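You operate a simulated robot arm through the tools that you are given. There is no shell and no other tool. Be economical: measure what you need, move in short steps, check, and stop when the job is done.

The job below is to be done with a simulated two-armed robot. You get a single attempt, and the scene is never put back.

TASK
Dust the empty spots on the gold and purple display mats, then restock the gold one with a dish.
Fine: wipe with the blue cloth pad and put it back; the gold dish from the packing bench's middle drawer; the other two stay in it, shut it; the purple spot stays empty; leave the third mat and the dishes on show. What is to be rubbed or washed off counts as gone when no trace of it is left.
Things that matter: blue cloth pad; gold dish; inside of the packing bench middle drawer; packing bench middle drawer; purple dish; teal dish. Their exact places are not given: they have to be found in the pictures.

The check looks at the end state, three seconds after you hand in, the way a careful person would. Anything else that was tipped, shoved, dropped, spilled or broken makes it a failure. Flat cloth is picked up by pressing the open fingertips on it (5 to 10 N) and closing them slowly along it; thin cloth reads only 2 to 8 mm in the jaws.

THE ROBOT
Two 7-joint arms with two-finger parallel grippers on one trunk, on a base that drives. Base frame: it is fixed to the floor where the robot stands at the start and does not move with it; the origin is under the middle of the robot, x ahead of it, y to its left, z up. Units: mm, rad, N and s.
The left shoulder is at the start at [70, 163, 1222], the right one opposite. With the tool pointing down near the work surface each hand reaches from about 100 to 840 mm from the robot's upright axis, wherever it stands, measured 20 degrees to its own side. Places, roughly: gold dish [1250, -500, 1250]; inside of the packing bench middle drawer [900, 100, 700]; packing bench middle drawer [900, 100, 700]; purple dish [1250, -250, 1250]. Payload 3.43 kg a hand.
Tool frame (each hand has its own): the origin (TCP) lies between the finger pads and is the grasp point; the fingertips stand 34 mm ahead of it; z points along the fingers, y is the line along which they close. Largest opening 128 mm; finger width 24, thickness 12; the body of the gripper, 48 by 130 mm, starts 96 mm behind the TCP.
Orientation is told as [roll, pitch, yaw] about the base's x, y, z axes, in that order, counted from this pose: with the fingers straight down and closing along the base's y, the tool's x points along the base's -x, its y along +y and its z along -z.

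THE INTERFACE
- The arms move only by the tool step_arm. It takes "left_series", "right_series" or both (then of equal length, played together; a hand with none holds still); each is a list that holds one entry, the list of rows, each a list of 7 numbers: the turn, a rotation vector about the tool's x, y, z in units of 4 degrees (1.0 is 4 degrees), then the shift along the tool's x, y, z in units of 20 mm (1.0 is 20 mm), then the opening, from 0 (shut) to 1 (fully open). In form: [[[rx, ry, rz, x, y, z, jaw], ...]]. A call has 1 to 12 rows; each row shifts and turns the commanded pose from where the row before left it, along the tool's axes as they then stand. A call with a number of a shift or a turn outside -1 to 1 is refused whole. Rows are played at 5 a second. More than 50 mm and 0.15 rad between two rows, or a gripper value outside its range, and nothing of the call is played. Where a pose cannot be reached the arm comes as near as it can. A force on the tool above 40 N (or 10 N above the force at the start of the call, whichever is more), or a blocked arm, ends the call early, and 0.2 s more pass. The fingers move at their own pace (about 153 mm/s each) and stop on an object; they squeeze with about 36 N. The grip force told is the motor's: it shows also when the fingers shut on nothing. Time passes only in rows, and 0.2 s behind the last, so rows that do not move let the fingers close. It gives the time, the measured TCP pose, the force on the tool (base axes), the opening and the grip force at its end, in the units of the frame above (readings bear some noise), with the torque about the TCP (base axes, N m) and any sound that the robot's microphone picked up.
- Cameras (640 x 400 px; columns grow to the right, rows downward): "scene" is now at [141.2, -11.6, 1471.2]; the picture's right is [-0.13, -0.99, 0.00], its down [-0.37, 0.05, -0.93] and it looks along [0.92, -0.12, -0.38] (base axes); focal length 214 px, centre (320, 200). "left" rides on the left gripper at [76, 11, -160] in its tool frame; the picture's right is [-0.15, 0.99, 0.00], its down [-0.88, -0.13, -0.46] and it looks along [-0.45, -0.07, 0.89] (tool axes); focal length 234 px, centre (320, 200). "right" rides on the right gripper at [76, -11, -160] in its tool frame; the picture's right is [0.15, 0.99, 0.00], its down [-0.88, 0.13, -0.46] and it looks along [-0.45, 0.07, 0.89] (tool axes); focal length 234 px, centre (320, 200).
- snapshot(camera): a new picture of that camera. No time passes.
- move_column(by): slides the trunk up (or, below 0, down) by that many mm; the arms and the scene camera ride with it, the base frame stays. It gives what a move gives, with no picture.
- roll_base(legs): drives the robot by 1 to 6 legs, each [ahead, left, turn to the left] in mm, mm and rad, along the robot's own axes; the way and the turn of a leg run together, so that a leg with both is an arc; at most 1500 mm and 3.142 rad a leg. The arms and the cameras ride along, it lands a little off, and it stops where it bumps. It gives what a move gives.
- pan_tilt(pan, tilt): turns the head with the scene camera to pan (to the left, within 1.501 rad either way) and tilt (down, from -0.506 to 1.204), counted from straight ahead of the robot. It gives what a move gives.
- pixel_to_xyz(camera, pixels): for up to 12 pixels [column, row] of the newest picture of that camera ("zoom" is the newest enlarged one), the place [x, y, z] in the base frame of the surface seen there, good to about 2 mm. No time passes.
- enlarge(camera, box): a new picture of the part [left, top, right, bottom] of that camera's present view, enlarged. No time passes.
- sign_off(): hands the job in; it is judged then, once.

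Go step by step. Measure first, check grasps and placings, and put right what went wrong. The budget is 80 turns and 58 pictures, counting those below and the enlarged ones. Unless the task says otherwise, let go and move clear before handing in, and close with one line.

The tools are called after "Call:" as a command line: name --argument value ..., lists and objects as JSON in quotes. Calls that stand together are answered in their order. step_arm: Moves the arms, as the interface text tells. Its arguments: {"type":"object","properties":{"left_series":{"type":"array","items":{"type":"array","items":{"type":"array","items":{"type":"number"}}}},"right_series":{"type":"array","items":{"type":"array","items":{"type":"array","items":{"type":"number"}}}}},"required":[]} The other tools are called the same way: move_column (by) slides the trunk up or down; roll_base (legs) drives the base; pan_tilt (pan, tilt) turns the head that bears the scene camera; snapshot (camera) takes a picture; pixel_to_xyz (camera, pixels) gives the place of the surface under pixels of a picture; enlarge (camera, box) takes an enlarged picture of a part of a camera's view; sign_off () hands the job in.

At the start:

```text
t: 0.0
left_tool_pos: [674.4, 258.0, 1435.6]
left_orientation: [0.001, 0.002, 0.001]
left_ft_force: [0.5, -0.1, 0.2]
left_torque: [-0.01, -0.02, -0.02]
left_width: 128.1
left_gripper_force: 0.1
right_tool_pos: [385.8, -214.8, 1488.2]
right_orientation: [0.0, 0.002, -0.001]
right_ft_force: [-1.2, -0.4, -0.2]
right_torque: [-0.03, 0.02, 0.03]
right_width: 128.0
right_gripper_force: 0.1
trunk travel left (down, up): [-702.0, 238.0]
robot x, y, heading: [0.3, 0.6, 0.003]
head pan, tilt: [-0.129, 0.386]
```

scene: 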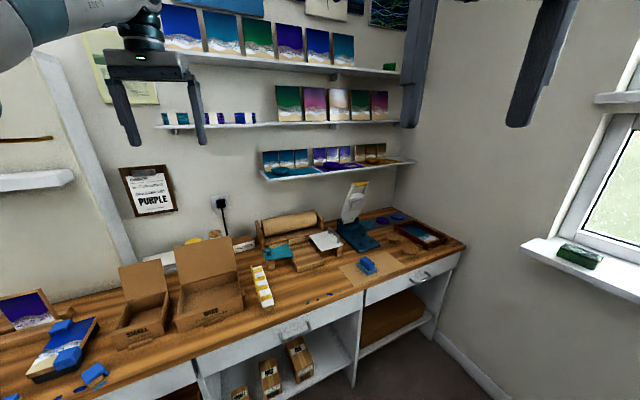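
right: 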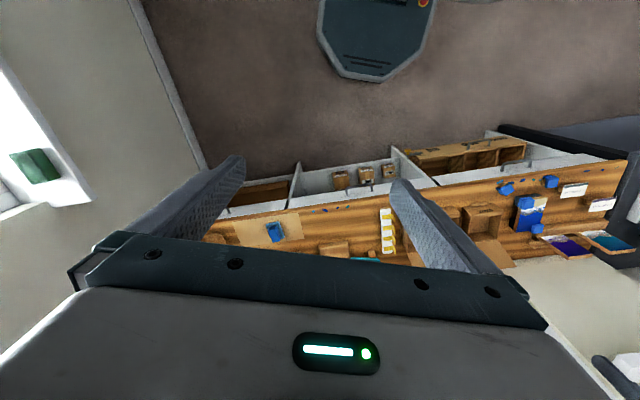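
left: 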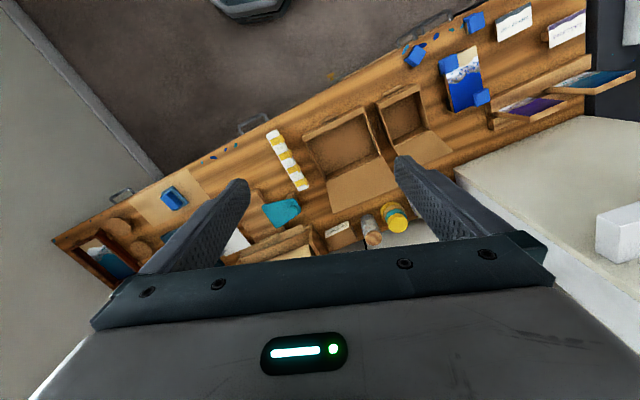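

The scene shows a wall shelf with small dishes and mats around (335,165), and a bench with drawers below it. A blue pad lies near (367,265). I'll enlarge the shelf and the bench.

Call:
enlarge --camera "scene" --box '[240, 130, 430, 250]'

Call:
enlarge --camera "scene" --box '[180, 210, 480, 398]'

```text
3.33 times, centred on (335, 190) of scene
```

zoom: 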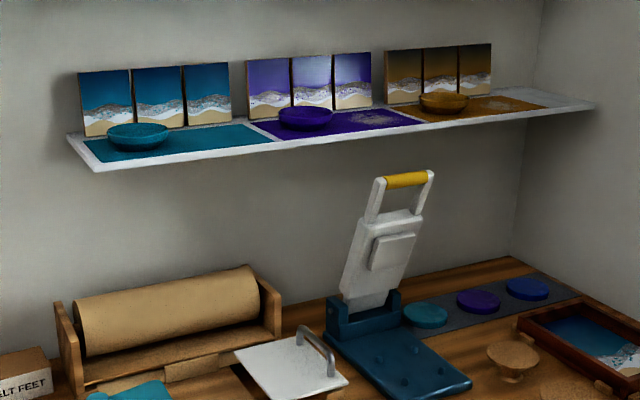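

```text
2.13 times, centred on (330, 304) of scene
```

zoom: 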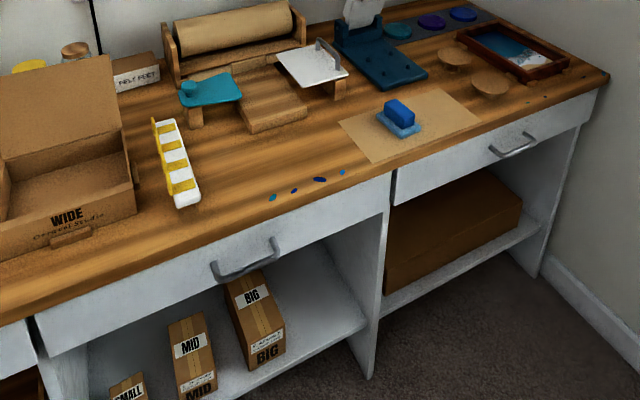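

The middle drawer handle sits near (245,260) in the zoom. The blue block on a pad at (400,115) is probably the cloth pad. I'll measure these, then look at the left end of the bench.

Call:
pixel_to_xyz --camera "zoom" --pixels '[[400, 105], [390, 124], [412, 132], [217, 272], [276, 243], [245, 268], [40, 330], [390, 185], [372, 118], [210, 90], [180, 160], [320, 180]]'

Call:
enlarge --camera "scene" --box '[330, 235, 410, 285]'

Call:
enlarge --camera "scene" --box '[0, 270, 200, 398]'

Call:
enlarge --camera "scene" --box '[255, 140, 415, 190]'

```text
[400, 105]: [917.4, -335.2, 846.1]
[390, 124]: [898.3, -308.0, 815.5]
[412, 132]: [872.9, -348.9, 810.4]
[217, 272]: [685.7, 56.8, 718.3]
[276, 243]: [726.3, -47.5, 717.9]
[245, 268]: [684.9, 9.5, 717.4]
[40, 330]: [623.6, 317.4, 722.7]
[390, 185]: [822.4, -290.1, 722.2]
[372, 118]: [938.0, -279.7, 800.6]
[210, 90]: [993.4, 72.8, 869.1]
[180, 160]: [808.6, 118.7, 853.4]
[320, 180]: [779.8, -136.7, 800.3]
```

```text
8.00 times, centred on (370, 260) of scene
```

zoom: 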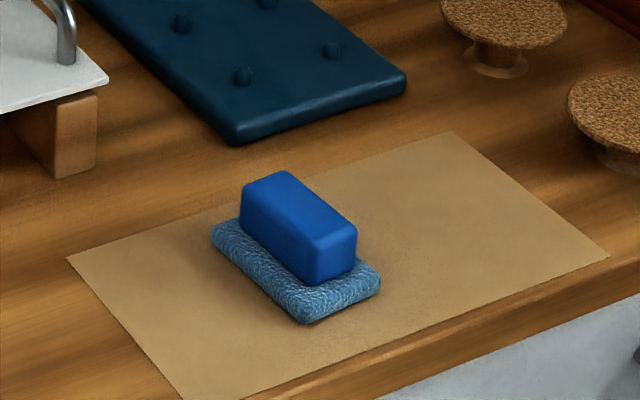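

```text
3.12 times, centred on (100, 334) of scene
```

zoom: 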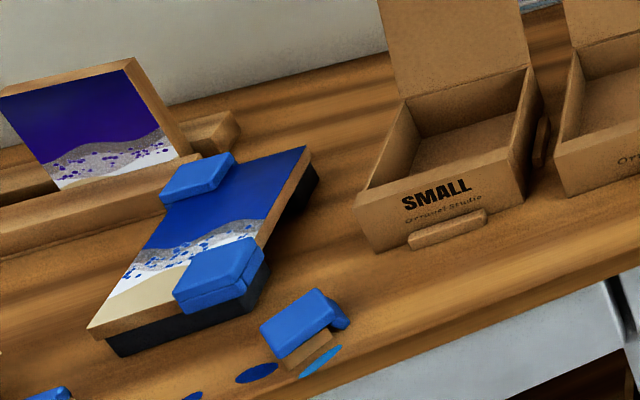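

```text
4.00 times, centred on (335, 165) of scene
```

zoom: 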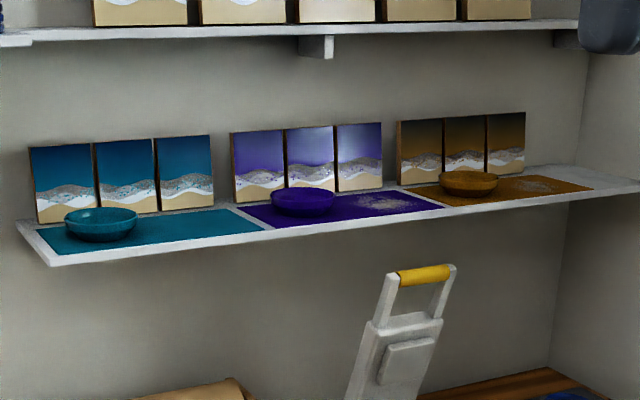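

The blue cloth pad is the block-handled pad on the kraft paper, with dust patches on the purple and gold mats. I'll measure the shelf points on this zoom.

Call:
pixel_to_xyz --camera "zoom" --pixels '[[385, 202], [357, 203], [412, 205], [535, 185], [510, 184], [555, 190], [303, 203], [468, 181], [445, 206], [590, 189], [272, 227], [450, 215]]'

Call:
pixel_to_xyz --camera "scene" --pixels '[[270, 182], [415, 162], [340, 178], [330, 160], [375, 150], [385, 67], [335, 125], [337, 85], [360, 215], [352, 190], [325, 235]]'

```text
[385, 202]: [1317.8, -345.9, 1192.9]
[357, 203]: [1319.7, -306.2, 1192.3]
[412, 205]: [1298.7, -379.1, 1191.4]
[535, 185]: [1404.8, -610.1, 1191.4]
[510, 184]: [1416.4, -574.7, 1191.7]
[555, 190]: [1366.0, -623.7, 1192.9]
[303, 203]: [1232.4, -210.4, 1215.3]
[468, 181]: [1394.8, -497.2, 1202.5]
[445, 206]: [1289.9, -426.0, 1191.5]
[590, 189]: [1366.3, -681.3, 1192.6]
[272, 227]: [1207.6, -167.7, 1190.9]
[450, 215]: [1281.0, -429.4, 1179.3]
```

```text
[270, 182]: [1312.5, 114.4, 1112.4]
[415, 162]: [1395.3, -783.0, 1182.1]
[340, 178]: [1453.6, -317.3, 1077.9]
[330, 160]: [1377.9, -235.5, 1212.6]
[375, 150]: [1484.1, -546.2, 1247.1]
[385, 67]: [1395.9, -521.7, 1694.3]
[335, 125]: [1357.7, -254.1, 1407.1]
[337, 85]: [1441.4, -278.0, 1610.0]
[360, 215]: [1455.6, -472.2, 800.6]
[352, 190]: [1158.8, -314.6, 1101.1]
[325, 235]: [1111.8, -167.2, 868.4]
```

The shelf top is at z≈1191, the bench top at about 800, and the bench is yawed about 0.316 rad to my left. I'll check the base footprint with the right camera and the pad geometry with the scene zoom.

Call:
pixel_to_xyz --camera "right" --pixels '[[350, 76], [385, 80], [425, 35], [320, 45], [400, 30], [350, 110]]'

Call:
enlarge --camera "scene" --box '[330, 235, 410, 285]'

```text
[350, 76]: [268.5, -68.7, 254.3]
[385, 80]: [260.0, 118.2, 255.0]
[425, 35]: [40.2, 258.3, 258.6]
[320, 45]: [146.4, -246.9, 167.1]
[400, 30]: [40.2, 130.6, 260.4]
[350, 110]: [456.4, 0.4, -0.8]
```

```text
8.00 times, centred on (370, 260) of scene
```

zoom: 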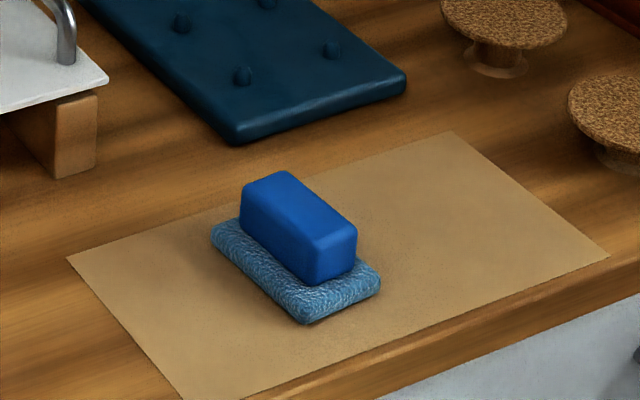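

Call:
pixel_to_xyz --camera "zoom" --pixels '[[212, 232], [307, 322], [380, 285], [245, 190], [285, 175], [355, 235], [315, 248], [67, 258], [182, 398], [450, 132], [609, 260], [316, 282]]'

Call:
roll_base --legs '[[0, 0, 0.313]]'

```text
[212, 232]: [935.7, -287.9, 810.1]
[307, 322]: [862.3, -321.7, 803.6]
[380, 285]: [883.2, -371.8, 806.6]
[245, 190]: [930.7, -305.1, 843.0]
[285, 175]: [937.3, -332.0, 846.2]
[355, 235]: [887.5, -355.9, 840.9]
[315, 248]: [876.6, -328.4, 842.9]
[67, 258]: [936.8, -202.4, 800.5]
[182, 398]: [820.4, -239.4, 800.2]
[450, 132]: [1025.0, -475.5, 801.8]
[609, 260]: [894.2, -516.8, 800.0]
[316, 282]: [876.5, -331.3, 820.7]
```

```text
t: 1.4
left_tool_pos: [560.6, 454.7, 1436.3]
left_orientation: [-0.001, -0.002, 0.319]
left_ft_force: [0.0, -0.3, -0.5]
left_torque: [0.02, -0.03, -0.01]
left_width: 128.3
left_gripper_force: 0.0
right_tool_pos: [433.4, -82.6, 1487.9]
right_orientation: [0.004, -0.001, 0.32]
right_ft_force: [0.4, -0.3, -0.3]
right_torque: [-0.01, 0.0, 0.02]
right_width: 127.8
right_gripper_force: 0.1
trunk travel left (down, up): [-702.0, 238.0]
robot x, y, heading: [-1.9, 0.3, 0.32]
head pan, tilt: [-0.129, 0.386]
```

Block handle is about 60×29 mm, centred near (908,-330), top z 845, long axis at yaw 0.42. Drive right 700 and ahead 375 so the pad and both spots are in right-arm reach.

Call:
roll_base --legs '[[0, -700, -0.006], [375, 0, 0]]'

Call:
pan_tilt --pan -0.15 --tilt 0.55

Call:
snapshot --camera "scene"

```text
t: 5.3
left_tool_pos: [769.9, -199.2, 1434.4]
left_orientation: [-0.012, -0.004, 0.313]
left_ft_force: [-0.1, 0.2, 0.6]
left_torque: [0.01, -0.01, -0.03]
left_width: 128.1
left_gripper_force: 0.0
right_tool_pos: [635.8, -730.2, 1493.6]
right_orientation: [-0.026, -0.007, 0.319]
right_ft_force: [0.6, 0.5, 0.6]
right_torque: [0.02, -0.03, -0.03]
right_width: 128.1
right_gripper_force: 0.0
trunk travel left (down, up): [-702.0, 238.0]
robot x, y, heading: [215.7, -664.4, 0.31]
head pan, tilt: [-0.129, 0.386]
stopped in leg 1: the robot was blocked; the commanded pose is now the measured one
```

```text
t: 6.0
left_tool_pos: [771.3, -199.0, 1433.0]
left_orientation: [-0.014, -0.001, 0.311]
left_ft_force: [0.1, 0.4, 0.3]
left_torque: [0.02, 0.01, -0.02]
left_width: 127.7
left_gripper_force: 0.1
right_tool_pos: [636.8, -729.7, 1492.8]
right_orientation: [-0.025, -0.003, 0.319]
right_ft_force: [-0.5, -0.2, -0.3]
right_torque: [0.01, 0.0, -0.01]
right_width: 128.1
right_gripper_force: 0.0
trunk travel left (down, up): [-702.0, 238.0]
robot x, y, heading: [213.4, -664.2, 0.31]
head pan, tilt: [-0.15, 0.55]
```

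```text
48 pictures are left
```

scene: 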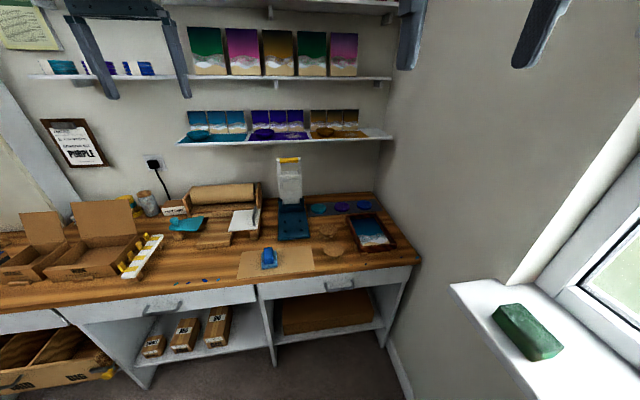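

The base was blocked at the end of the sideways leg, with the right elbow probably at the right wall. I'll measure the wall and sill before going on, then back off a bit.

Call:
pixel_to_xyz --camera "scene" --pixels '[[450, 287], [540, 390], [525, 330], [450, 200], [500, 150], [420, 330], [560, 120], [600, 380]]'

Call:
roll_base --legs '[[0, 80, 0]]'

Call:
snapshot --camera "right"

```text
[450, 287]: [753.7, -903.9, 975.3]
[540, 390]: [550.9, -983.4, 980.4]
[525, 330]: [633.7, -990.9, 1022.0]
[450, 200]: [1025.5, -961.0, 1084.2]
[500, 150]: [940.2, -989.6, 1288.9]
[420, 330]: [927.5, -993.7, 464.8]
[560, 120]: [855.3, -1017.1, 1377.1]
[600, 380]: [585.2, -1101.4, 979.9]
```

```text
t: 6.6
left_tool_pos: [770.4, -200.0, 1433.9]
left_orientation: [-0.008, -0.004, 0.314]
left_ft_force: [-0.1, -0.6, -0.4]
left_torque: [-0.02, 0.02, 0.0]
left_width: 128.3
left_gripper_force: 0.1
right_tool_pos: [634.6, -730.4, 1491.0]
right_orientation: [-0.031, -0.006, 0.321]
right_ft_force: [-0.4, 0.2, -0.1]
right_torque: [-0.02, 0.02, 0.02]
right_width: 128.1
right_gripper_force: 0.1
trunk travel left (down, up): [-702.0, 238.0]
robot x, y, heading: [212.6, -662.3, 0.311]
head pan, tilt: [-0.15, 0.55]
stopped in leg 1: the robot was blocked; the commanded pose is now the measured one
```

```text
47 pictures are left
```

right: 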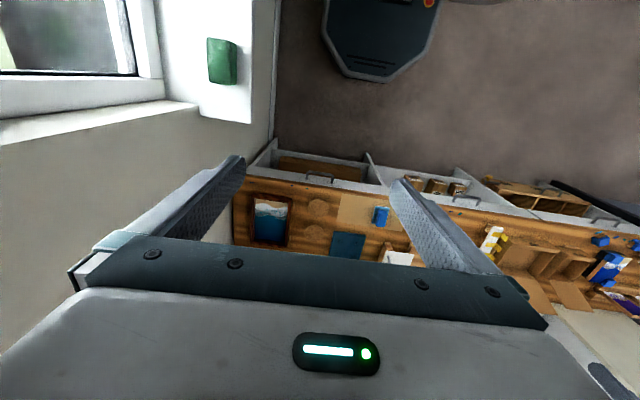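

Even moving left reads as blocked, so the right elbow is likely still pressed against the wall. I'll pull the right hand leftward to free it, then retry.

Call:
step_arm --right_series '[[[0, 0, 0, -0.5, 1, 0, 1], [0, 0, 0, -0.5, 1, 0, 1], [0, 0, 0, -0.5, 1, 0, 1], [0, 0, 0, -0.5, 1, 0, 1], [0, 0, 0, -0.5, 1, 0, 1], [0, 0, 0, -0.5, 1, 0, 1]]]'

Call:
roll_base --legs '[[0, 80, 0]]'

Call:
pan_tilt --pan -1.3 --tilt 0.5

Call:
snapshot --camera "scene"

```text
t: 8.0
left_tool_pos: [776.5, -210.7, 1435.5]
left_orientation: [-0.002, -0.003, 0.312]
left_ft_force: [0.6, 0.0, -0.5]
left_torque: [-0.02, -0.03, 0.01]
left_width: 127.8
left_gripper_force: 0.1
right_tool_pos: [659.0, -608.0, 1486.2]
right_orientation: [-0.021, -0.006, 0.322]
right_ft_force: [0.8, -0.2, -1.2]
right_torque: [-0.03, -0.02, 0.02]
right_width: 128.0
right_gripper_force: 0.1
trunk travel left (down, up): [-702.0, 238.0]
robot x, y, heading: [216.9, -661.0, 0.312]
head pan, tilt: [-0.15, 0.55]
```

```text
t: 9.1
left_tool_pos: [755.1, -141.7, 1436.3]
left_orientation: [0.004, -0.002, 0.311]
left_ft_force: [1.7, 0.4, -0.1]
left_torque: [0.03, 0.02, -0.01]
left_width: 127.8
left_gripper_force: 0.1
right_tool_pos: [637.0, -538.3, 1486.3]
right_orientation: [-0.012, -0.004, 0.318]
right_ft_force: [-0.8, -0.5, 0.1]
right_torque: [0.05, 0.01, 0.0]
right_width: 127.9
right_gripper_force: 0.0
trunk travel left (down, up): [-702.0, 238.0]
robot x, y, heading: [188.3, -592.3, 0.306]
head pan, tilt: [-0.15, 0.55]
```

```text
t: 10.5
left_tool_pos: [754.6, -136.7, 1436.2]
left_orientation: [0.0, -0.003, 0.311]
left_ft_force: [0.0, -0.2, 0.0]
left_torque: [0.01, -0.03, 0.0]
left_width: 127.9
left_gripper_force: 0.0
right_tool_pos: [636.2, -533.6, 1485.6]
right_orientation: [-0.018, -0.004, 0.318]
right_ft_force: [0.1, 0.3, -0.4]
right_torque: [-0.02, 0.04, 0.0]
right_width: 127.9
right_gripper_force: 0.1
trunk travel left (down, up): [-702.0, 238.0]
robot x, y, heading: [187.4, -590.3, 0.304]
head pan, tilt: [-1.3, 0.499]
```

```text
46 pictures are left
```

scene: 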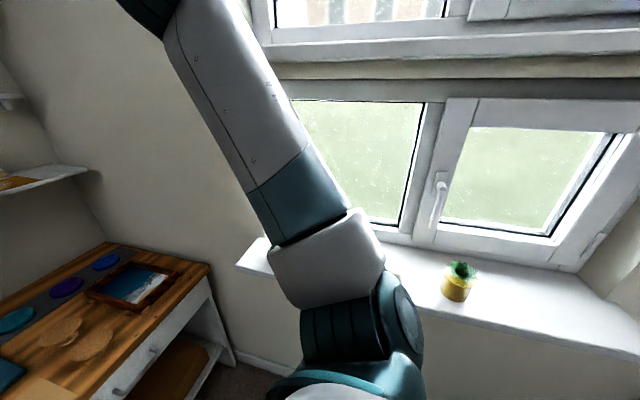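

The right elbow is now clear. I'll measure its outermost points against the sill before driving ahead.

Call:
pixel_to_xyz --camera "scene" --pixels '[[340, 250], [380, 260], [410, 310], [420, 370], [330, 200], [260, 250], [240, 262], [300, 280]]'

```text
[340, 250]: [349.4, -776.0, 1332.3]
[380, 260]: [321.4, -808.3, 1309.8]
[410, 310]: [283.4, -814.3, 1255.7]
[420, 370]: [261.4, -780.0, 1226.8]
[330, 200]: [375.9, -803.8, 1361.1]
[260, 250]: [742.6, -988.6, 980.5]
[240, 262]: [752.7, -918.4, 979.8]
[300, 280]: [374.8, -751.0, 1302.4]
```

The elbow is well clear of the sill, so I'll drive ahead 380.

Call:
roll_base --legs '[[380, 0, 0.006]]'

Call:
pan_tilt --pan -0.1 --tilt 0.65

Call:
snapshot --camera "scene"

```text
t: 12.9
left_tool_pos: [1123.7, -18.0, 1436.4]
left_orientation: [-0.001, -0.001, 0.312]
left_ft_force: [0.3, 0.4, 0.8]
left_torque: [-0.01, 0.0, -0.02]
left_width: 128.1
left_gripper_force: 0.1
right_tool_pos: [1005.7, -414.3, 1485.8]
right_orientation: [-0.016, -0.004, 0.32]
right_ft_force: [-1.1, 0.0, 0.5]
right_torque: [-0.01, 0.03, -0.01]
right_width: 127.8
right_gripper_force: 0.1
trunk travel left (down, up): [-702.0, 238.0]
robot x, y, heading: [564.2, -467.1, 0.312]
head pan, tilt: [-1.3, 0.499]
```

```text
t: 14.3
left_tool_pos: [1124.7, -16.8, 1436.6]
left_orientation: [0.0, -0.001, 0.312]
left_ft_force: [-0.2, 0.2, -0.1]
left_torque: [0.0, -0.04, -0.01]
left_width: 128.1
left_gripper_force: 0.0
right_tool_pos: [1007.5, -414.8, 1486.2]
right_orientation: [-0.015, -0.004, 0.318]
right_ft_force: [-0.3, 0.0, -0.8]
right_torque: [-0.01, 0.0, -0.02]
right_width: 127.9
right_gripper_force: 0.1
trunk travel left (down, up): [-702.0, 238.0]
robot x, y, heading: [560.9, -465.8, 0.304]
head pan, tilt: [-0.099, 0.649]
```

```text
45 pictures are left
```

scene: 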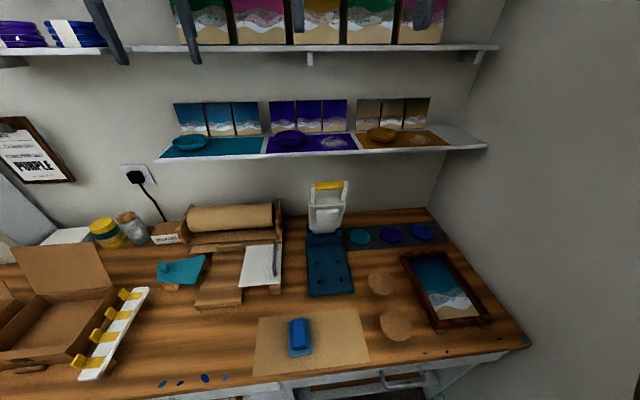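

Good view. I'll measure the handle, the dust patches, the dishes and the shelf above in an enlargement.

Call:
enlarge --camera "scene" --box '[250, 85, 490, 165]'

Call:
pixel_to_xyz --camera "scene" --pixels '[[290, 322], [307, 318], [313, 345], [293, 348], [290, 357], [312, 355], [400, 46], [400, 50], [300, 350]]'

```text
2.67 times, centred on (370, 125) of scene
```

zoom: 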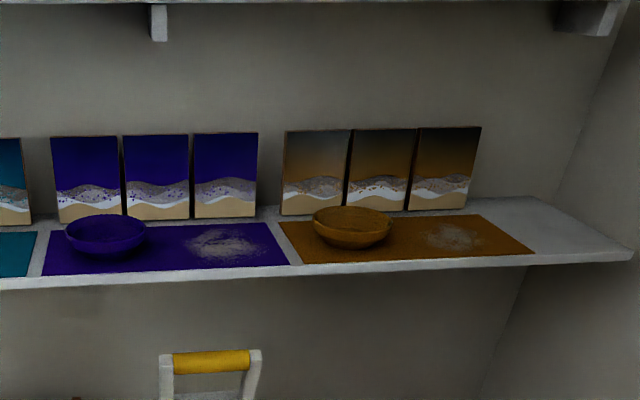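

```text
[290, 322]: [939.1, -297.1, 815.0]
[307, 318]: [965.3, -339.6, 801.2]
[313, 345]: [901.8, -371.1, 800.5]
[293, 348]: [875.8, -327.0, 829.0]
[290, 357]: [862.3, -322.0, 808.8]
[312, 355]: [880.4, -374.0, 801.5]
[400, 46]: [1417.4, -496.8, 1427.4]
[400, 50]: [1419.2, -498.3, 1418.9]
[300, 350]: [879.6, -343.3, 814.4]
```

Call:
pixel_to_xyz --camera "zoom" --pixels '[[188, 245], [262, 247], [225, 232], [230, 258], [425, 237], [483, 240], [445, 224], [460, 251], [110, 222], [352, 212], [393, 235], [148, 240]]'

Call:
enlarge --camera "scene" --box '[276, 305, 332, 365]'

```text
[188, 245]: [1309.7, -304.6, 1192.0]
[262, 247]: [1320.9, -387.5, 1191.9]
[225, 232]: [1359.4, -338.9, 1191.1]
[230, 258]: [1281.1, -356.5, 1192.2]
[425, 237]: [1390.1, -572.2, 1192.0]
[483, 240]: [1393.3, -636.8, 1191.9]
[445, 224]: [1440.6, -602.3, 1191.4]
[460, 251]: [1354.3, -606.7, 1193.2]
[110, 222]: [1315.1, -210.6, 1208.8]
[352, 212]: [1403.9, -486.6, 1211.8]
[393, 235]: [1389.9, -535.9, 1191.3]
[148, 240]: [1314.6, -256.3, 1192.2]
```

```text
6.67 times, centred on (304, 335) of scene
```

zoom: 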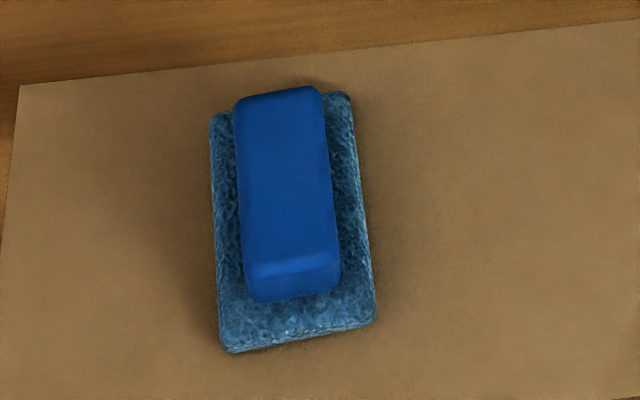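

Call:
pixel_to_xyz --camera "zoom" --pixels '[[240, 105], [315, 92], [245, 262], [332, 252], [288, 180], [215, 118], [345, 98], [225, 345], [370, 318], [235, 330], [228, 200]]'

```text
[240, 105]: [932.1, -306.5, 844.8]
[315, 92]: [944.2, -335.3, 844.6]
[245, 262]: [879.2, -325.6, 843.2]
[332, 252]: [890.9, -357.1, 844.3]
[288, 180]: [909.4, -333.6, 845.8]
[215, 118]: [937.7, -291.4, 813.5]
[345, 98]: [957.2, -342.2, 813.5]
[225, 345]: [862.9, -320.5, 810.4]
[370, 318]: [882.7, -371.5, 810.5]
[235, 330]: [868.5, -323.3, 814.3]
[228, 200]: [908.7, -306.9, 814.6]
```

The block is 31 mm wide, centred (911,-331), with its top at 845, the pad top at 814 and yaw 0.37. I'll bring the right hand down above it.

Call:
step_arm --right_series '[[[0, 0, 0, 0.27, 0.46, 1, 1], [0, 0, 0, 0.27, 0.46, 1, 1], [0, 0, 0, 0.27, 0.46, 1, 1], [0, 0, 0, 0.27, 0.46, 1, 1], [0, 0, 0, 0.27, 0.46, 1, 1], [0, 0, 0, 0.27, 0.46, 1, 1], [0, 0, 0, 0.27, 0.46, 1, 1], [0, 0, 0, 0.27, 0.46, 1, 1], [0, 0, 0, 0.27, 0.46, 1, 1], [0, 0, 0, 0.27, 0.46, 1, 1], [0, 0, 0, 0.27, 0.46, 1, 1], [0, 0, 0, 0.27, 0.46, 1, 1]]]'

Call:
step_arm --right_series '[[[0, 0, 0, 0, 0, 1, 1], [0, 0, 0, 0, 0, 1, 1], [0, 0, 0, 0, 0, 1, 1], [0, 0, 0, 0, 0, 1, 1], [0, 0, 0, 0, 0, 1, 1], [0, 0, 0, 0, 0, 1, 1], [0, 0, 0, 0, 0, 1, 1], [0, 0, 0, 0, 0, 1, 1], [0, 0, 0, 0, 0, 1, 1], [0, 0, 0, 0, 0, 1, 1], [0, 0, 0, 0, 0, 1, 1], [0, 0, 0, 0, 0, 1, 1]]]'

Call:
step_arm --right_series '[[[0, 0, 0, 0, 0, 1, 1], [0, 0, 0, 0, 0, 1, 1], [0, 0, 0, 0, 0, 0.5, 1], [0, -0.94, -0.1, 0, 0, 0, 1], [0, -0.94, -0.1, 0, 0, 0, 1], [0, -0.94, -0.1, 0, 0, 0, 1], [0, -0.94, -0.1, 0, 0, 0, 1], [0, -0.94, -0.1, 0, 0, 0, 1], [0, -0.94, -0.1, 0, 0, 0, 1], [0, -0.94, -0.1, 0, 0, 0, 1], [0, -0.94, -0.1, 0, 0, 0, 1]]]'

Call:
snapshot --camera "scene"

```text
t: 16.9
left_tool_pos: [1124.9, -16.0, 1435.6]
left_orientation: [0.0, -0.004, 0.311]
left_ft_force: [0.3, 0.2, -0.3]
left_torque: [0.01, 0.0, 0.0]
left_width: 127.9
left_gripper_force: 0.0
right_tool_pos: [913.0, -331.4, 1245.9]
right_orientation: [-0.016, -0.003, 0.319]
right_ft_force: [0.0, -0.3, 0.0]
right_torque: [0.0, 0.02, 0.01]
right_width: 128.1
right_gripper_force: 0.1
trunk travel left (down, up): [-702.0, 238.0]
robot x, y, heading: [561.2, -465.6, 0.311]
head pan, tilt: [-0.099, 0.649]
```

```text
t: 19.5
left_tool_pos: [1124.8, -17.0, 1436.4]
left_orientation: [-0.002, -0.001, 0.313]
left_ft_force: [-0.2, -0.1, -0.2]
left_torque: [0.02, 0.0, 0.01]
left_width: 128.0
left_gripper_force: 0.1
right_tool_pos: [914.3, -337.4, 1001.9]
right_orientation: [-0.015, -0.004, 0.318]
right_ft_force: [-0.2, 0.0, -0.5]
right_torque: [0.03, -0.01, -0.01]
right_width: 127.9
right_gripper_force: 0.0
trunk travel left (down, up): [-702.0, 238.0]
robot x, y, heading: [557.4, -466.5, 0.311]
head pan, tilt: [-0.099, 0.649]
```

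```text
t: 21.9
left_tool_pos: [1124.4, -15.9, 1436.2]
left_orientation: [0.001, -0.003, 0.313]
left_ft_force: [0.5, 0.1, 0.6]
left_torque: [-0.04, -0.01, -0.01]
left_width: 128.2
left_gripper_force: 0.0
right_tool_pos: [917.1, -338.5, 953.6]
right_orientation: [-0.037, -0.529, 0.39]
right_ft_force: [0.9, -0.2, -0.5]
right_torque: [0.0, 0.01, 0.01]
right_width: 127.8
right_gripper_force: 0.0
trunk travel left (down, up): [-702.0, 238.0]
robot x, y, heading: [565.1, -467.9, 0.307]
head pan, tilt: [-0.099, 0.649]
```

```text
42 pictures are left
```

scene: 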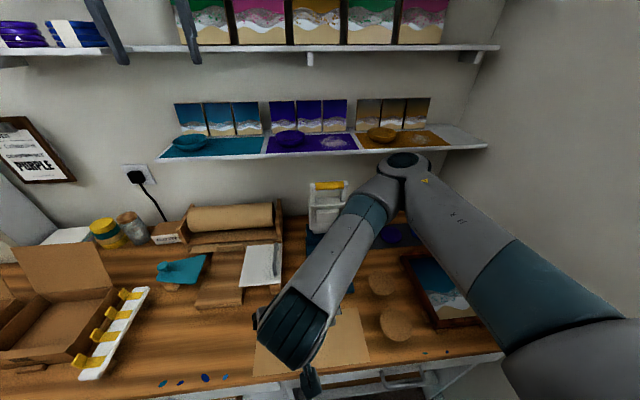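

The tilt is 30° and yaw 0.39, but the elbow is pointing up and forward at (405,160). I'll check how near it is to the shelf.

Call:
pixel_to_xyz --camera "scene" --pixels '[[405, 160], [385, 175], [420, 172], [365, 200], [310, 380], [290, 330], [430, 165]]'

Call:
snapshot --camera "right"

```text
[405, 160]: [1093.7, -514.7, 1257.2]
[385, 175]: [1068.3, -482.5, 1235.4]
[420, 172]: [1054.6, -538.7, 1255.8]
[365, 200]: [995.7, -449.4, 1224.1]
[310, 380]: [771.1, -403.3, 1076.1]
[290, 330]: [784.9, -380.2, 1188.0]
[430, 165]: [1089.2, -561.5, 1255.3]
```

```text
41 pictures are left
```

right: 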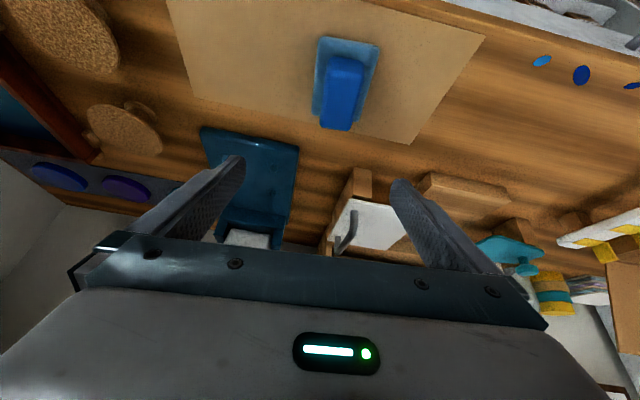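

The elbow is at n≈875, about 150 mm clear of the shelf front. I'll trim roll and yaw and lower onto the handle.

Call:
step_arm --right_series '[[[-0.39, 0, 0.25, 0, 0, 0, 1], [0, 0, 0, 0.45, 0.075, 0.728, 0.7], [0, 0, 0, 0.45, 0.075, 0.728, 0.7], [0, 0, 0, 0.45, 0.075, 0.728, 0.7], [0, 0, 0, 0.45, 0.075, 0.728, 0.7], [0, 0, 0, 0.45, 0.075, 0.728, 0.7], [0, 0, 0, 0, 0, 0, 0.7]]]'

Call:
snapshot --camera "right"

```text
t: 23.5
left_tool_pos: [1124.7, -16.3, 1435.6]
left_orientation: [0.001, -0.001, 0.311]
left_ft_force: [0.2, -0.5, -0.1]
left_torque: [-0.02, -0.03, 0.0]
left_width: 128.0
left_gripper_force: 0.1
right_tool_pos: [911.6, -332.4, 868.7]
right_orientation: [0.002, -0.529, 0.373]
right_ft_force: [0.4, 0.1, 0.4]
right_torque: [-0.01, 0.03, 0.0]
right_width: 89.7
right_gripper_force: 0.0
trunk travel left (down, up): [-702.0, 238.0]
robot x, y, heading: [561.4, -469.9, 0.31]
head pan, tilt: [-0.099, 0.649]
```

```text
40 pictures are left
```

right: 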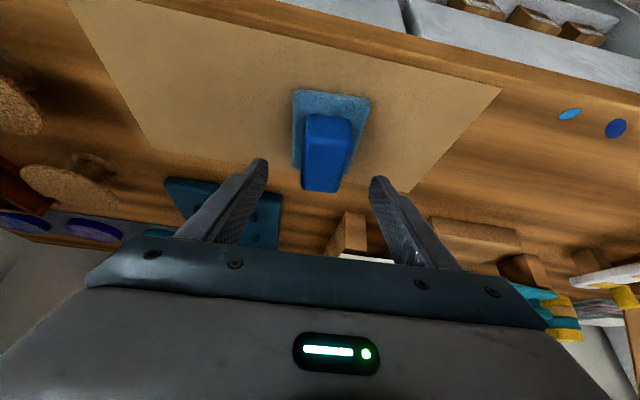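

The fingers straddle the block, but the tips sit toward its far end. I'll shift back 15, down 17, and close.

Call:
step_arm --right_series '[[[0, 0, 0, 0.357, 0, 0.113, 0.7], [0, 0, 0, 0.357, 0, 0.113, 0.7], [0, 0, 0, 0.357, 0, 0.113, 0.7], [0, 0, 0, 0, 0, 0, 0.4], [0, 0, 0, 0, 0, 0, 0.1], [0, 0, 0, 0, 0, 0, 0], [0, 0, 0, 0, 0, 0, 0]]]'

Call:
snapshot --camera "right"

```text
t: 25.1
left_tool_pos: [1124.6, -16.8, 1436.1]
left_orientation: [0.002, -0.004, 0.313]
left_ft_force: [-0.2, 0.6, -0.6]
left_torque: [-0.02, -0.02, 0.01]
left_width: 127.9
left_gripper_force: 0.1
right_tool_pos: [899.1, -338.4, 851.5]
right_orientation: [0.001, -0.529, 0.371]
right_ft_force: [0.6, 0.2, 1.8]
right_torque: [-0.02, -0.05, 0.04]
right_width: 34.7
right_gripper_force: 35.9
trunk travel left (down, up): [-702.0, 238.0]
robot x, y, heading: [563.6, -465.0, 0.308]
head pan, tilt: [-0.099, 0.649]
```

```text
39 pictures are left
```

right: 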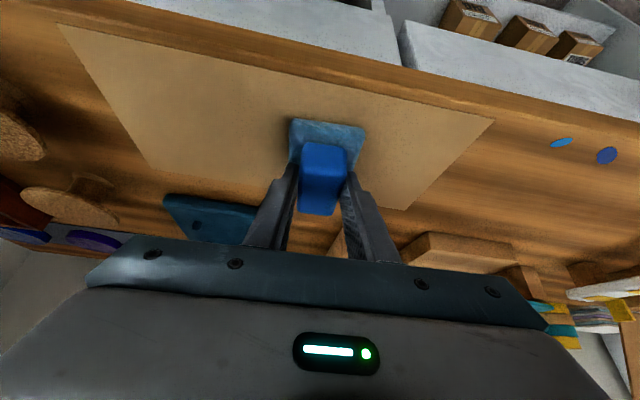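

The handle is gripped at 34.7 mm, 36 N. I'll lift 120 while backing the left hand away from the shelves, then raise the trunk.

Call:
step_arm --right_series '[[[0, 0, 0, -0.505, 0, -0.863, 0], [0, 0, 0, -0.505, 0, -0.863, 0], [0, 0, 0, -0.505, 0, -0.863, 0], [0, 0, 0, -0.505, 0, -0.863, 0], [0, 0, 0, -0.505, 0, -0.863, 0], [0, 0, 0, -0.505, 0, -0.863, 0]]]' --left_series '[[[0, 0, 0, 1, 0, 0, 1], [0, 0, 0, 1, 0, 0, 1], [0, 0, 0, 1, 0, 0, 1], [0, 0, 0, 1, 0, 0, 1], [0, 0, 0, 1, 0, 0, 1], [0, 0, 0, 1, 0, 0, 1]]]'

Call:
move_column --by 200

Call:
snapshot --camera "right"

```text
t: 26.5
left_tool_pos: [1007.0, -54.3, 1438.1]
left_orientation: [-0.001, -0.004, 0.313]
left_ft_force: [0.3, -0.2, 0.5]
left_torque: [0.01, -0.04, 0.0]
left_width: 127.8
left_gripper_force: 0.1
right_tool_pos: [897.5, -335.9, 972.5]
right_orientation: [0.0, -0.529, 0.371]
right_ft_force: [-1.1, 0.2, 0.1]
right_torque: [-0.02, 0.0, 0.0]
right_width: 34.9
right_gripper_force: 36.0
trunk travel left (down, up): [-702.0, 238.0]
robot x, y, heading: [562.7, -462.9, 0.311]
head pan, tilt: [-0.099, 0.649]
```

```text
t: 28.7
left_tool_pos: [1009.9, -55.3, 1636.9]
left_orientation: [-0.002, -0.001, 0.312]
left_ft_force: [0.7, 1.0, -0.2]
left_torque: [0.03, 0.01, -0.01]
left_width: 128.0
left_gripper_force: 0.0
right_tool_pos: [898.4, -335.3, 1171.9]
right_orientation: [0.001, -0.528, 0.371]
right_ft_force: [0.7, -0.4, -0.5]
right_torque: [-0.03, 0.03, 0.0]
right_width: 34.8
right_gripper_force: 36.3
trunk travel left (down, up): [-902.0, 38.0]
robot x, y, heading: [560.1, -465.8, 0.31]
head pan, tilt: [-0.099, 0.649]
```

```text
38 pictures are left
```

right: 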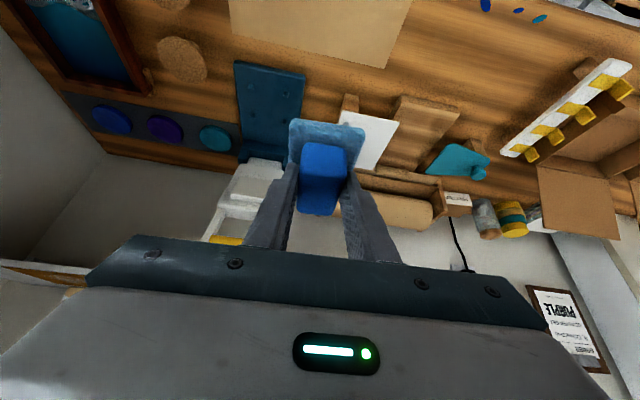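

The pad is clean and held. Purple patch centre is about n 1143, s 742 in bench axes. I'll go up 118, then forward and right over it.

Call:
step_arm --right_series '[[[0, 0, 0, -0.5, 0, -0.855, 0], [0, 0, 0, -0.5, 0, -0.855, 0], [0, 0, 0, -0.5, 0, -0.855, 0], [0, 0, 0, -0.5, 0, -0.855, 0], [0, 0, 0, -0.5, 0, -0.855, 0], [0, 0, 0, -0.5, 0, -0.855, 0], [0, 0, 0, -1, -0.508, 0.587, 0], [0, 0, 0, -1, -0.508, 0.587, 0], [0, 0, 0, -1, -0.508, 0.587, 0], [0, 0, 0, -1, -0.508, 0.587, 0], [0, 0, 0, -1, -0.508, 0.587, 0], [0, 0, 0, -1, -0.508, 0.587, 0]]]'

Call:
step_arm --right_series '[[[0, 0, 0, -1, -0.508, 0.587, 0], [0, 0, 0, -1, -0.508, 0.587, 0], [0, 0, 0, -1, -0.508, 0.587, 0], [0, 0, 0, -1, -0.508, 0.587, 0], [0, 0, 0, -1, -0.508, 0.587, 0], [0, 0, 0, -1, -0.508, 0.587, 0], [0, 0, 0, -1, -0.508, 0.587, 0], [0, 0, 0, -1, -0.508, 0.587, 0], [0, 0, 0, -1, -0.508, 0.587, 0], [0, 0, 0, -1, -0.508, 0.587, 0]]]'

Call:
snapshot --camera "scene"

Call:
snapshot --camera "right"

```text
t: 31.3
left_tool_pos: [1010.2, -54.8, 1637.1]
left_orientation: [-0.001, -0.001, 0.312]
left_ft_force: [-0.3, -0.7, 0.7]
left_torque: [0.03, 0.03, -0.03]
left_width: 127.7
left_gripper_force: 0.0
right_tool_pos: [1050.9, -343.3, 1290.0]
right_orientation: [0.001, -0.526, 0.372]
right_ft_force: [0.1, 0.2, -0.5]
right_torque: [0.02, 0.02, -0.01]
right_width: 35.1
right_gripper_force: 36.0
trunk travel left (down, up): [-902.0, 38.0]
robot x, y, heading: [560.7, -467.2, 0.306]
head pan, tilt: [-0.099, 0.649]
```

```text
t: 33.5
left_tool_pos: [1010.5, -54.1, 1637.4]
left_orientation: [0.001, -0.002, 0.313]
left_ft_force: [1.2, 0.6, 0.0]
left_torque: [-0.01, 0.01, -0.01]
left_width: 128.3
left_gripper_force: 0.1
right_tool_pos: [1303.9, -352.8, 1287.5]
right_orientation: [-0.001, -0.527, 0.372]
right_ft_force: [0.5, -0.7, -1.3]
right_torque: [0.0, 0.02, -0.02]
right_width: 35.2
right_gripper_force: 36.0
trunk travel left (down, up): [-902.0, 38.0]
robot x, y, heading: [564.0, -468.7, 0.308]
head pan, tilt: [-0.099, 0.649]
```

```text
37 pictures are left
```

scene: 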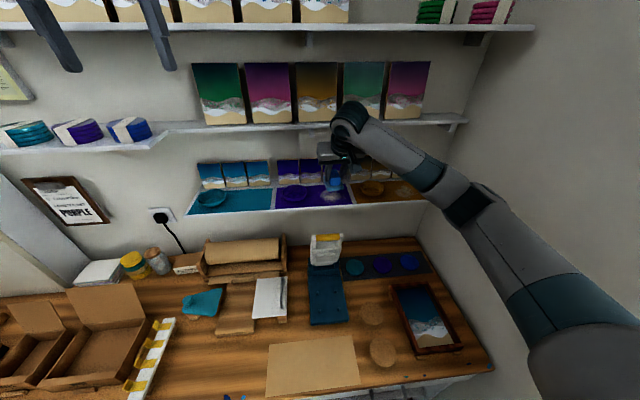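

```text
36 pictures are left
```

right: 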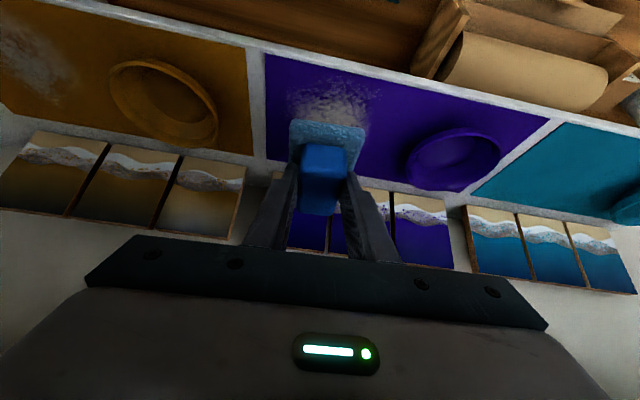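

Pad is right over the purple patch (dust at (330,95) in the right picture). I'll lower to contact gently.

Call:
step_arm --right_series '[[[0, 0, 0, 0.35, 0, 0.6, 0], [0, 0, 0, 0.35, 0, 0.6, 0], [0, 0, 0, 0.35, 0, 0.6, 0], [0, 0, 0, 0.05, 0, 0.086, 0], [0, 0, 0, 0.05, 0, 0.086, 0], [0, 0, 0, 0, 0, 0, 0]]]'

```text
t: 34.9
left_tool_pos: [1009.4, -55.7, 1636.9]
left_orientation: [0.0, -0.002, 0.313]
left_ft_force: [-0.1, 0.1, 0.6]
left_torque: [0.01, -0.01, 0.02]
left_width: 128.1
left_gripper_force: 0.0
right_tool_pos: [1304.2, -354.2, 1243.4]
right_orientation: [-0.001, -0.526, 0.37]
right_ft_force: [0.1, 0.7, -0.3]
right_torque: [0.0, 0.01, 0.0]
right_width: 35.0
right_gripper_force: 36.2
trunk travel left (down, up): [-902.0, 38.0]
robot x, y, heading: [559.7, -466.7, 0.309]
head pan, tilt: [-0.099, 0.649]
```

Call:
step_arm --right_series '[[[0, 0, 0, 0.05, 0, 0.086, 0], [0, 0, 0, 0.025, 0, 0.043, 0], [0, 0, 0, 0, 0, 0, 0]]]'

```text
t: 35.7
left_tool_pos: [1008.9, -54.8, 1637.5]
left_orientation: [0.001, -0.001, 0.313]
left_ft_force: [0.0, -0.4, -0.7]
left_torque: [0.04, 0.0, -0.01]
left_width: 128.1
left_gripper_force: 0.1
right_tool_pos: [1302.3, -354.0, 1241.5]
right_orientation: [0.0, -0.528, 0.37]
right_ft_force: [0.2, 0.0, 6.3]
right_torque: [-0.05, 0.04, -0.02]
right_width: 35.1
right_gripper_force: 36.1
trunk travel left (down, up): [-902.0, 38.0]
robot x, y, heading: [563.4, -465.3, 0.312]
head pan, tilt: [-0.099, 0.649]
```

Contact at 6 N. I'll begin side-to-side strokes.

Call:
step_arm --right_series '[[[0, 0, 0, -0.19, 0.67, 0.17, 0], [0, 0, 0, 0, 0.67, 0, 0], [0, 0, 0, 0, 0.67, 0, 0], [0, 0, 0, 0, -0.67, 0, 0], [0, 0, 0, 0, -0.67, 0, 0], [0, 0, 0, 0, -0.67, 0, 0], [0, 0, 0, 0, -0.67, 0, 0], [0, 0, 0, 0, -0.67, 0, 0], [0, 0, 0, 0, -0.67, 0, 0], [0, 0, 0, 0, 0.67, 0, 0], [0, 0, 0, 0, 0.67, 0, 0], [0, 0, 0, 0, 0.67, 0, 0]]]'

Call:
snapshot --camera "right"

```text
t: 38.3
left_tool_pos: [1007.1, -56.2, 1637.1]
left_orientation: [-0.001, -0.003, 0.312]
left_ft_force: [-0.4, 0.5, -0.2]
left_torque: [0.01, 0.0, 0.0]
left_width: 127.7
left_gripper_force: 0.2
right_tool_pos: [1308.1, -352.1, 1241.5]
right_orientation: [0.0, -0.531, 0.37]
right_ft_force: [3.9, -3.0, 15.9]
right_torque: [-0.14, -0.12, -0.07]
right_width: 35.0
right_gripper_force: 35.8
trunk travel left (down, up): [-902.0, 38.0]
robot x, y, heading: [561.9, -465.4, 0.306]
head pan, tilt: [-0.099, 0.649]
```

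```text
35 pictures are left
```

right: 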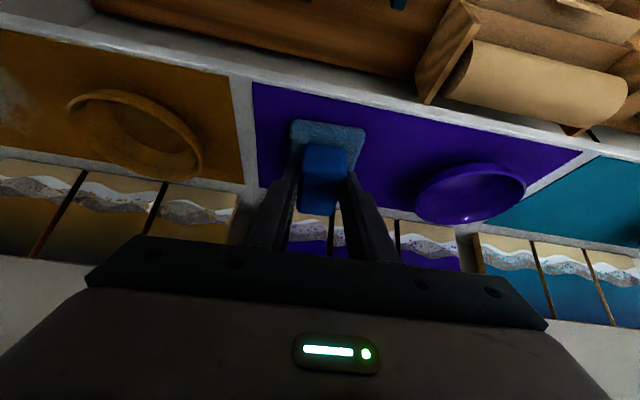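

The visible dust is gone at about 16 N of contact. I'll do further passes deeper and nearer to cover the whole patch.

Call:
step_arm --right_series '[[[0, 0, 0, -0.647, 0, 0.379, 0], [0, 0, 0, 0, 1, 0, 0], [0, 0, 0, 0, 1, 0, 0], [0, 0, 0, 0, -1, 0, 0], [0, 0, 0, 0, -1, 0, 0], [0, 0, 0, 0, -1, 0, 0], [0, 0, 0, 0, -1, 0, 0], [0, 0, 0, 0, 1, 0, 0], [0, 0, 0, 0, 1, 0, 0], [0, 0, 0, 0.647, 0, -0.379, 0], [0, 0, 0, 0.647, 0, -0.379, 0]]]'

Call:
step_arm --right_series '[[[0, 0, 0, 0, 1, 0, 0], [0, 0, 0, 0, 1, 0, 0], [0, 0, 0, 0, -1, 0, 0], [0, 0, 0, 0, -1, 0, 0], [0, 0, 0, 0, -1, 0, 0], [0, 0, 0, 0, -1, 0, 0], [0, 0, 0, 0, 1, 0, 0], [0, 0, 0, 0, 1, 0, 0], [0, 0, 0, -0.5, 0, -0.855, 0], [0, 0, 0, -0.5, 0, -0.855, 0], [0, 0, 0, -0.4, 0, -0.684, 0]]]'

Call:
snapshot --camera "right"

```text
t: 40.7
left_tool_pos: [1006.8, -54.7, 1637.6]
left_orientation: [0.0, -0.003, 0.312]
left_ft_force: [-0.3, -1.0, -1.1]
left_torque: [0.02, 0.02, 0.02]
left_width: 128.1
left_gripper_force: 0.0
right_tool_pos: [1291.3, -353.4, 1241.0]
right_orientation: [0.0, -0.527, 0.373]
right_ft_force: [4.5, 4.0, 13.4]
right_torque: [0.46, -1.03, 0.16]
right_width: 34.6
right_gripper_force: 35.6
trunk travel left (down, up): [-902.0, 38.0]
robot x, y, heading: [560.5, -468.0, 0.311]
head pan, tilt: [-0.099, 0.649]
```

```text
t: 43.1
left_tool_pos: [1008.1, -54.9, 1637.8]
left_orientation: [0.001, -0.001, 0.314]
left_ft_force: [0.3, 0.3, 0.0]
left_torque: [0.0, -0.04, 0.06]
left_width: 128.2
left_gripper_force: 0.1
right_tool_pos: [1294.4, -355.3, 1296.7]
right_orientation: [-0.001, -0.528, 0.372]
right_ft_force: [0.3, -0.6, -1.2]
right_torque: [-0.03, 0.01, 0.0]
right_width: 35.2
right_gripper_force: 36.0
trunk travel left (down, up): [-902.0, 38.0]
robot x, y, heading: [562.3, -468.5, 0.313]
head pan, tilt: [-0.099, 0.649]
```

```text
34 pictures are left
```

right: 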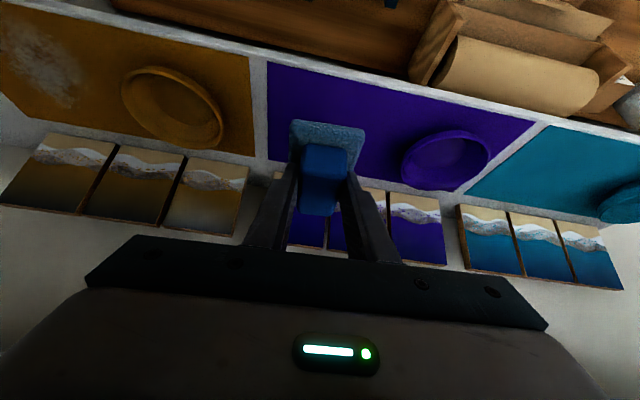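

Purple looks clean. I'll travel to the gold patch, 268 mm to the right, at the same height.

Call:
step_arm --right_series '[[[0, 0, 0, 0.02, -1, -0.012, 0], [0, 0, 0, 0.02, -1, -0.012, 0], [0, 0, 0, 0.02, -1, -0.012, 0], [0, 0, 0, 0.02, -1, -0.012, 0], [0, 0, 0, 0.02, -1, -0.012, 0], [0, 0, 0, 0.02, -1, -0.012, 0], [0, 0, 0, 0.02, -1, -0.012, 0], [0, 0, 0, 0.02, -1, -0.012, 0], [0, 0, 0, 0.02, -1, -0.012, 0], [0, 0, 0, 0.02, -1, -0.012, 0], [0, 0, 0, 0.02, -1, -0.012, 0], [0, 0, 0, 0.02, -1, -0.012, 0]]]'

Call:
step_arm --right_series '[[[0, 0, 0, 0.02, -1, -0.012, 0], [0, 0, 0, 0.0, -0.4, 0, 0], [0, 0, 0, 0, 0, 0, 0]]]'

Call:
snapshot --camera "right"

Call:
snapshot --camera "scene"

```text
t: 45.7
left_tool_pos: [1010.0, -56.0, 1637.8]
left_orientation: [0.0, -0.002, 0.311]
left_ft_force: [-0.4, 0.1, -0.3]
left_torque: [-0.01, -0.01, 0.0]
left_width: 127.7
left_gripper_force: 0.2
right_tool_pos: [1377.7, -584.5, 1295.4]
right_orientation: [0.001, -0.526, 0.37]
right_ft_force: [-0.4, -0.1, -1.0]
right_torque: [0.0, -0.01, 0.0]
right_width: 34.9
right_gripper_force: 35.7
trunk travel left (down, up): [-902.0, 38.0]
robot x, y, heading: [562.1, -466.0, 0.305]
head pan, tilt: [-0.099, 0.649]
```

```text
t: 46.5
left_tool_pos: [1008.6, -54.5, 1638.6]
left_orientation: [0.001, -0.002, 0.313]
left_ft_force: [-0.5, 0.5, -0.4]
left_torque: [-0.01, 0.05, -0.01]
left_width: 128.1
left_gripper_force: 0.2
right_tool_pos: [1386.8, -609.0, 1294.7]
right_orientation: [0.0, -0.528, 0.37]
right_ft_force: [-0.1, 0.5, -0.8]
right_torque: [-0.01, 0.0, 0.01]
right_width: 35.0
right_gripper_force: 36.4
trunk travel left (down, up): [-902.0, 38.0]
robot x, y, heading: [560.5, -468.6, 0.311]
head pan, tilt: [-0.099, 0.649]
```

```text
33 pictures are left
```

right: 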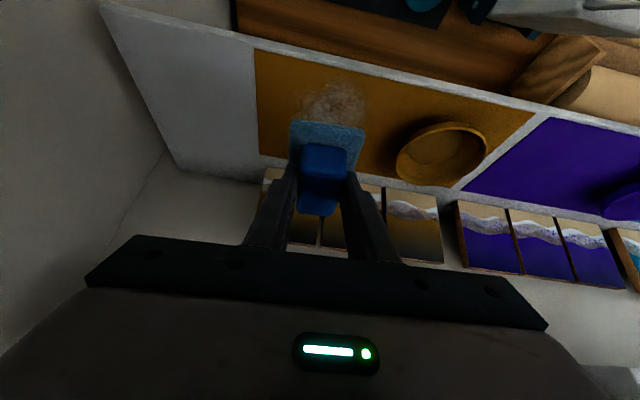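

```text
32 pictures are left
```

scene: 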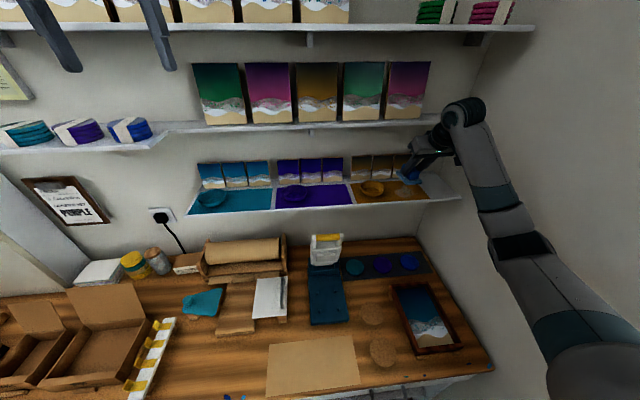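

Over the gold patch. Lowering to contact.

Call:
step_arm --right_series '[[[0, 0, 0, 0.429, 0, 0.734, 0], [0, 0, 0, 0.429, 0, 0.734, 0], [0, 0, 0, 0.429, 0, 0.734, 0], [0, 0, 0, 0.063, 0, 0.108, 0], [0, 0, 0, 0.025, 0, 0.043, 0], [0, 0, 0, 0, 0, 0, 0]]]'

```text
t: 47.9
left_tool_pos: [1009.3, -54.6, 1637.3]
left_orientation: [0.001, -0.002, 0.314]
left_ft_force: [-0.7, 0.1, -0.2]
left_torque: [0.02, 0.0, 0.02]
left_width: 127.7
left_gripper_force: 0.1
right_tool_pos: [1385.5, -606.7, 1242.0]
right_orientation: [-0.001, -0.529, 0.37]
right_ft_force: [2.8, -0.8, 5.8]
right_torque: [-0.04, -0.2, -0.07]
right_width: 34.9
right_gripper_force: 36.1
trunk travel left (down, up): [-902.0, 38.0]
robot x, y, heading: [562.8, -468.8, 0.311]
head pan, tilt: [-0.099, 0.649]
```

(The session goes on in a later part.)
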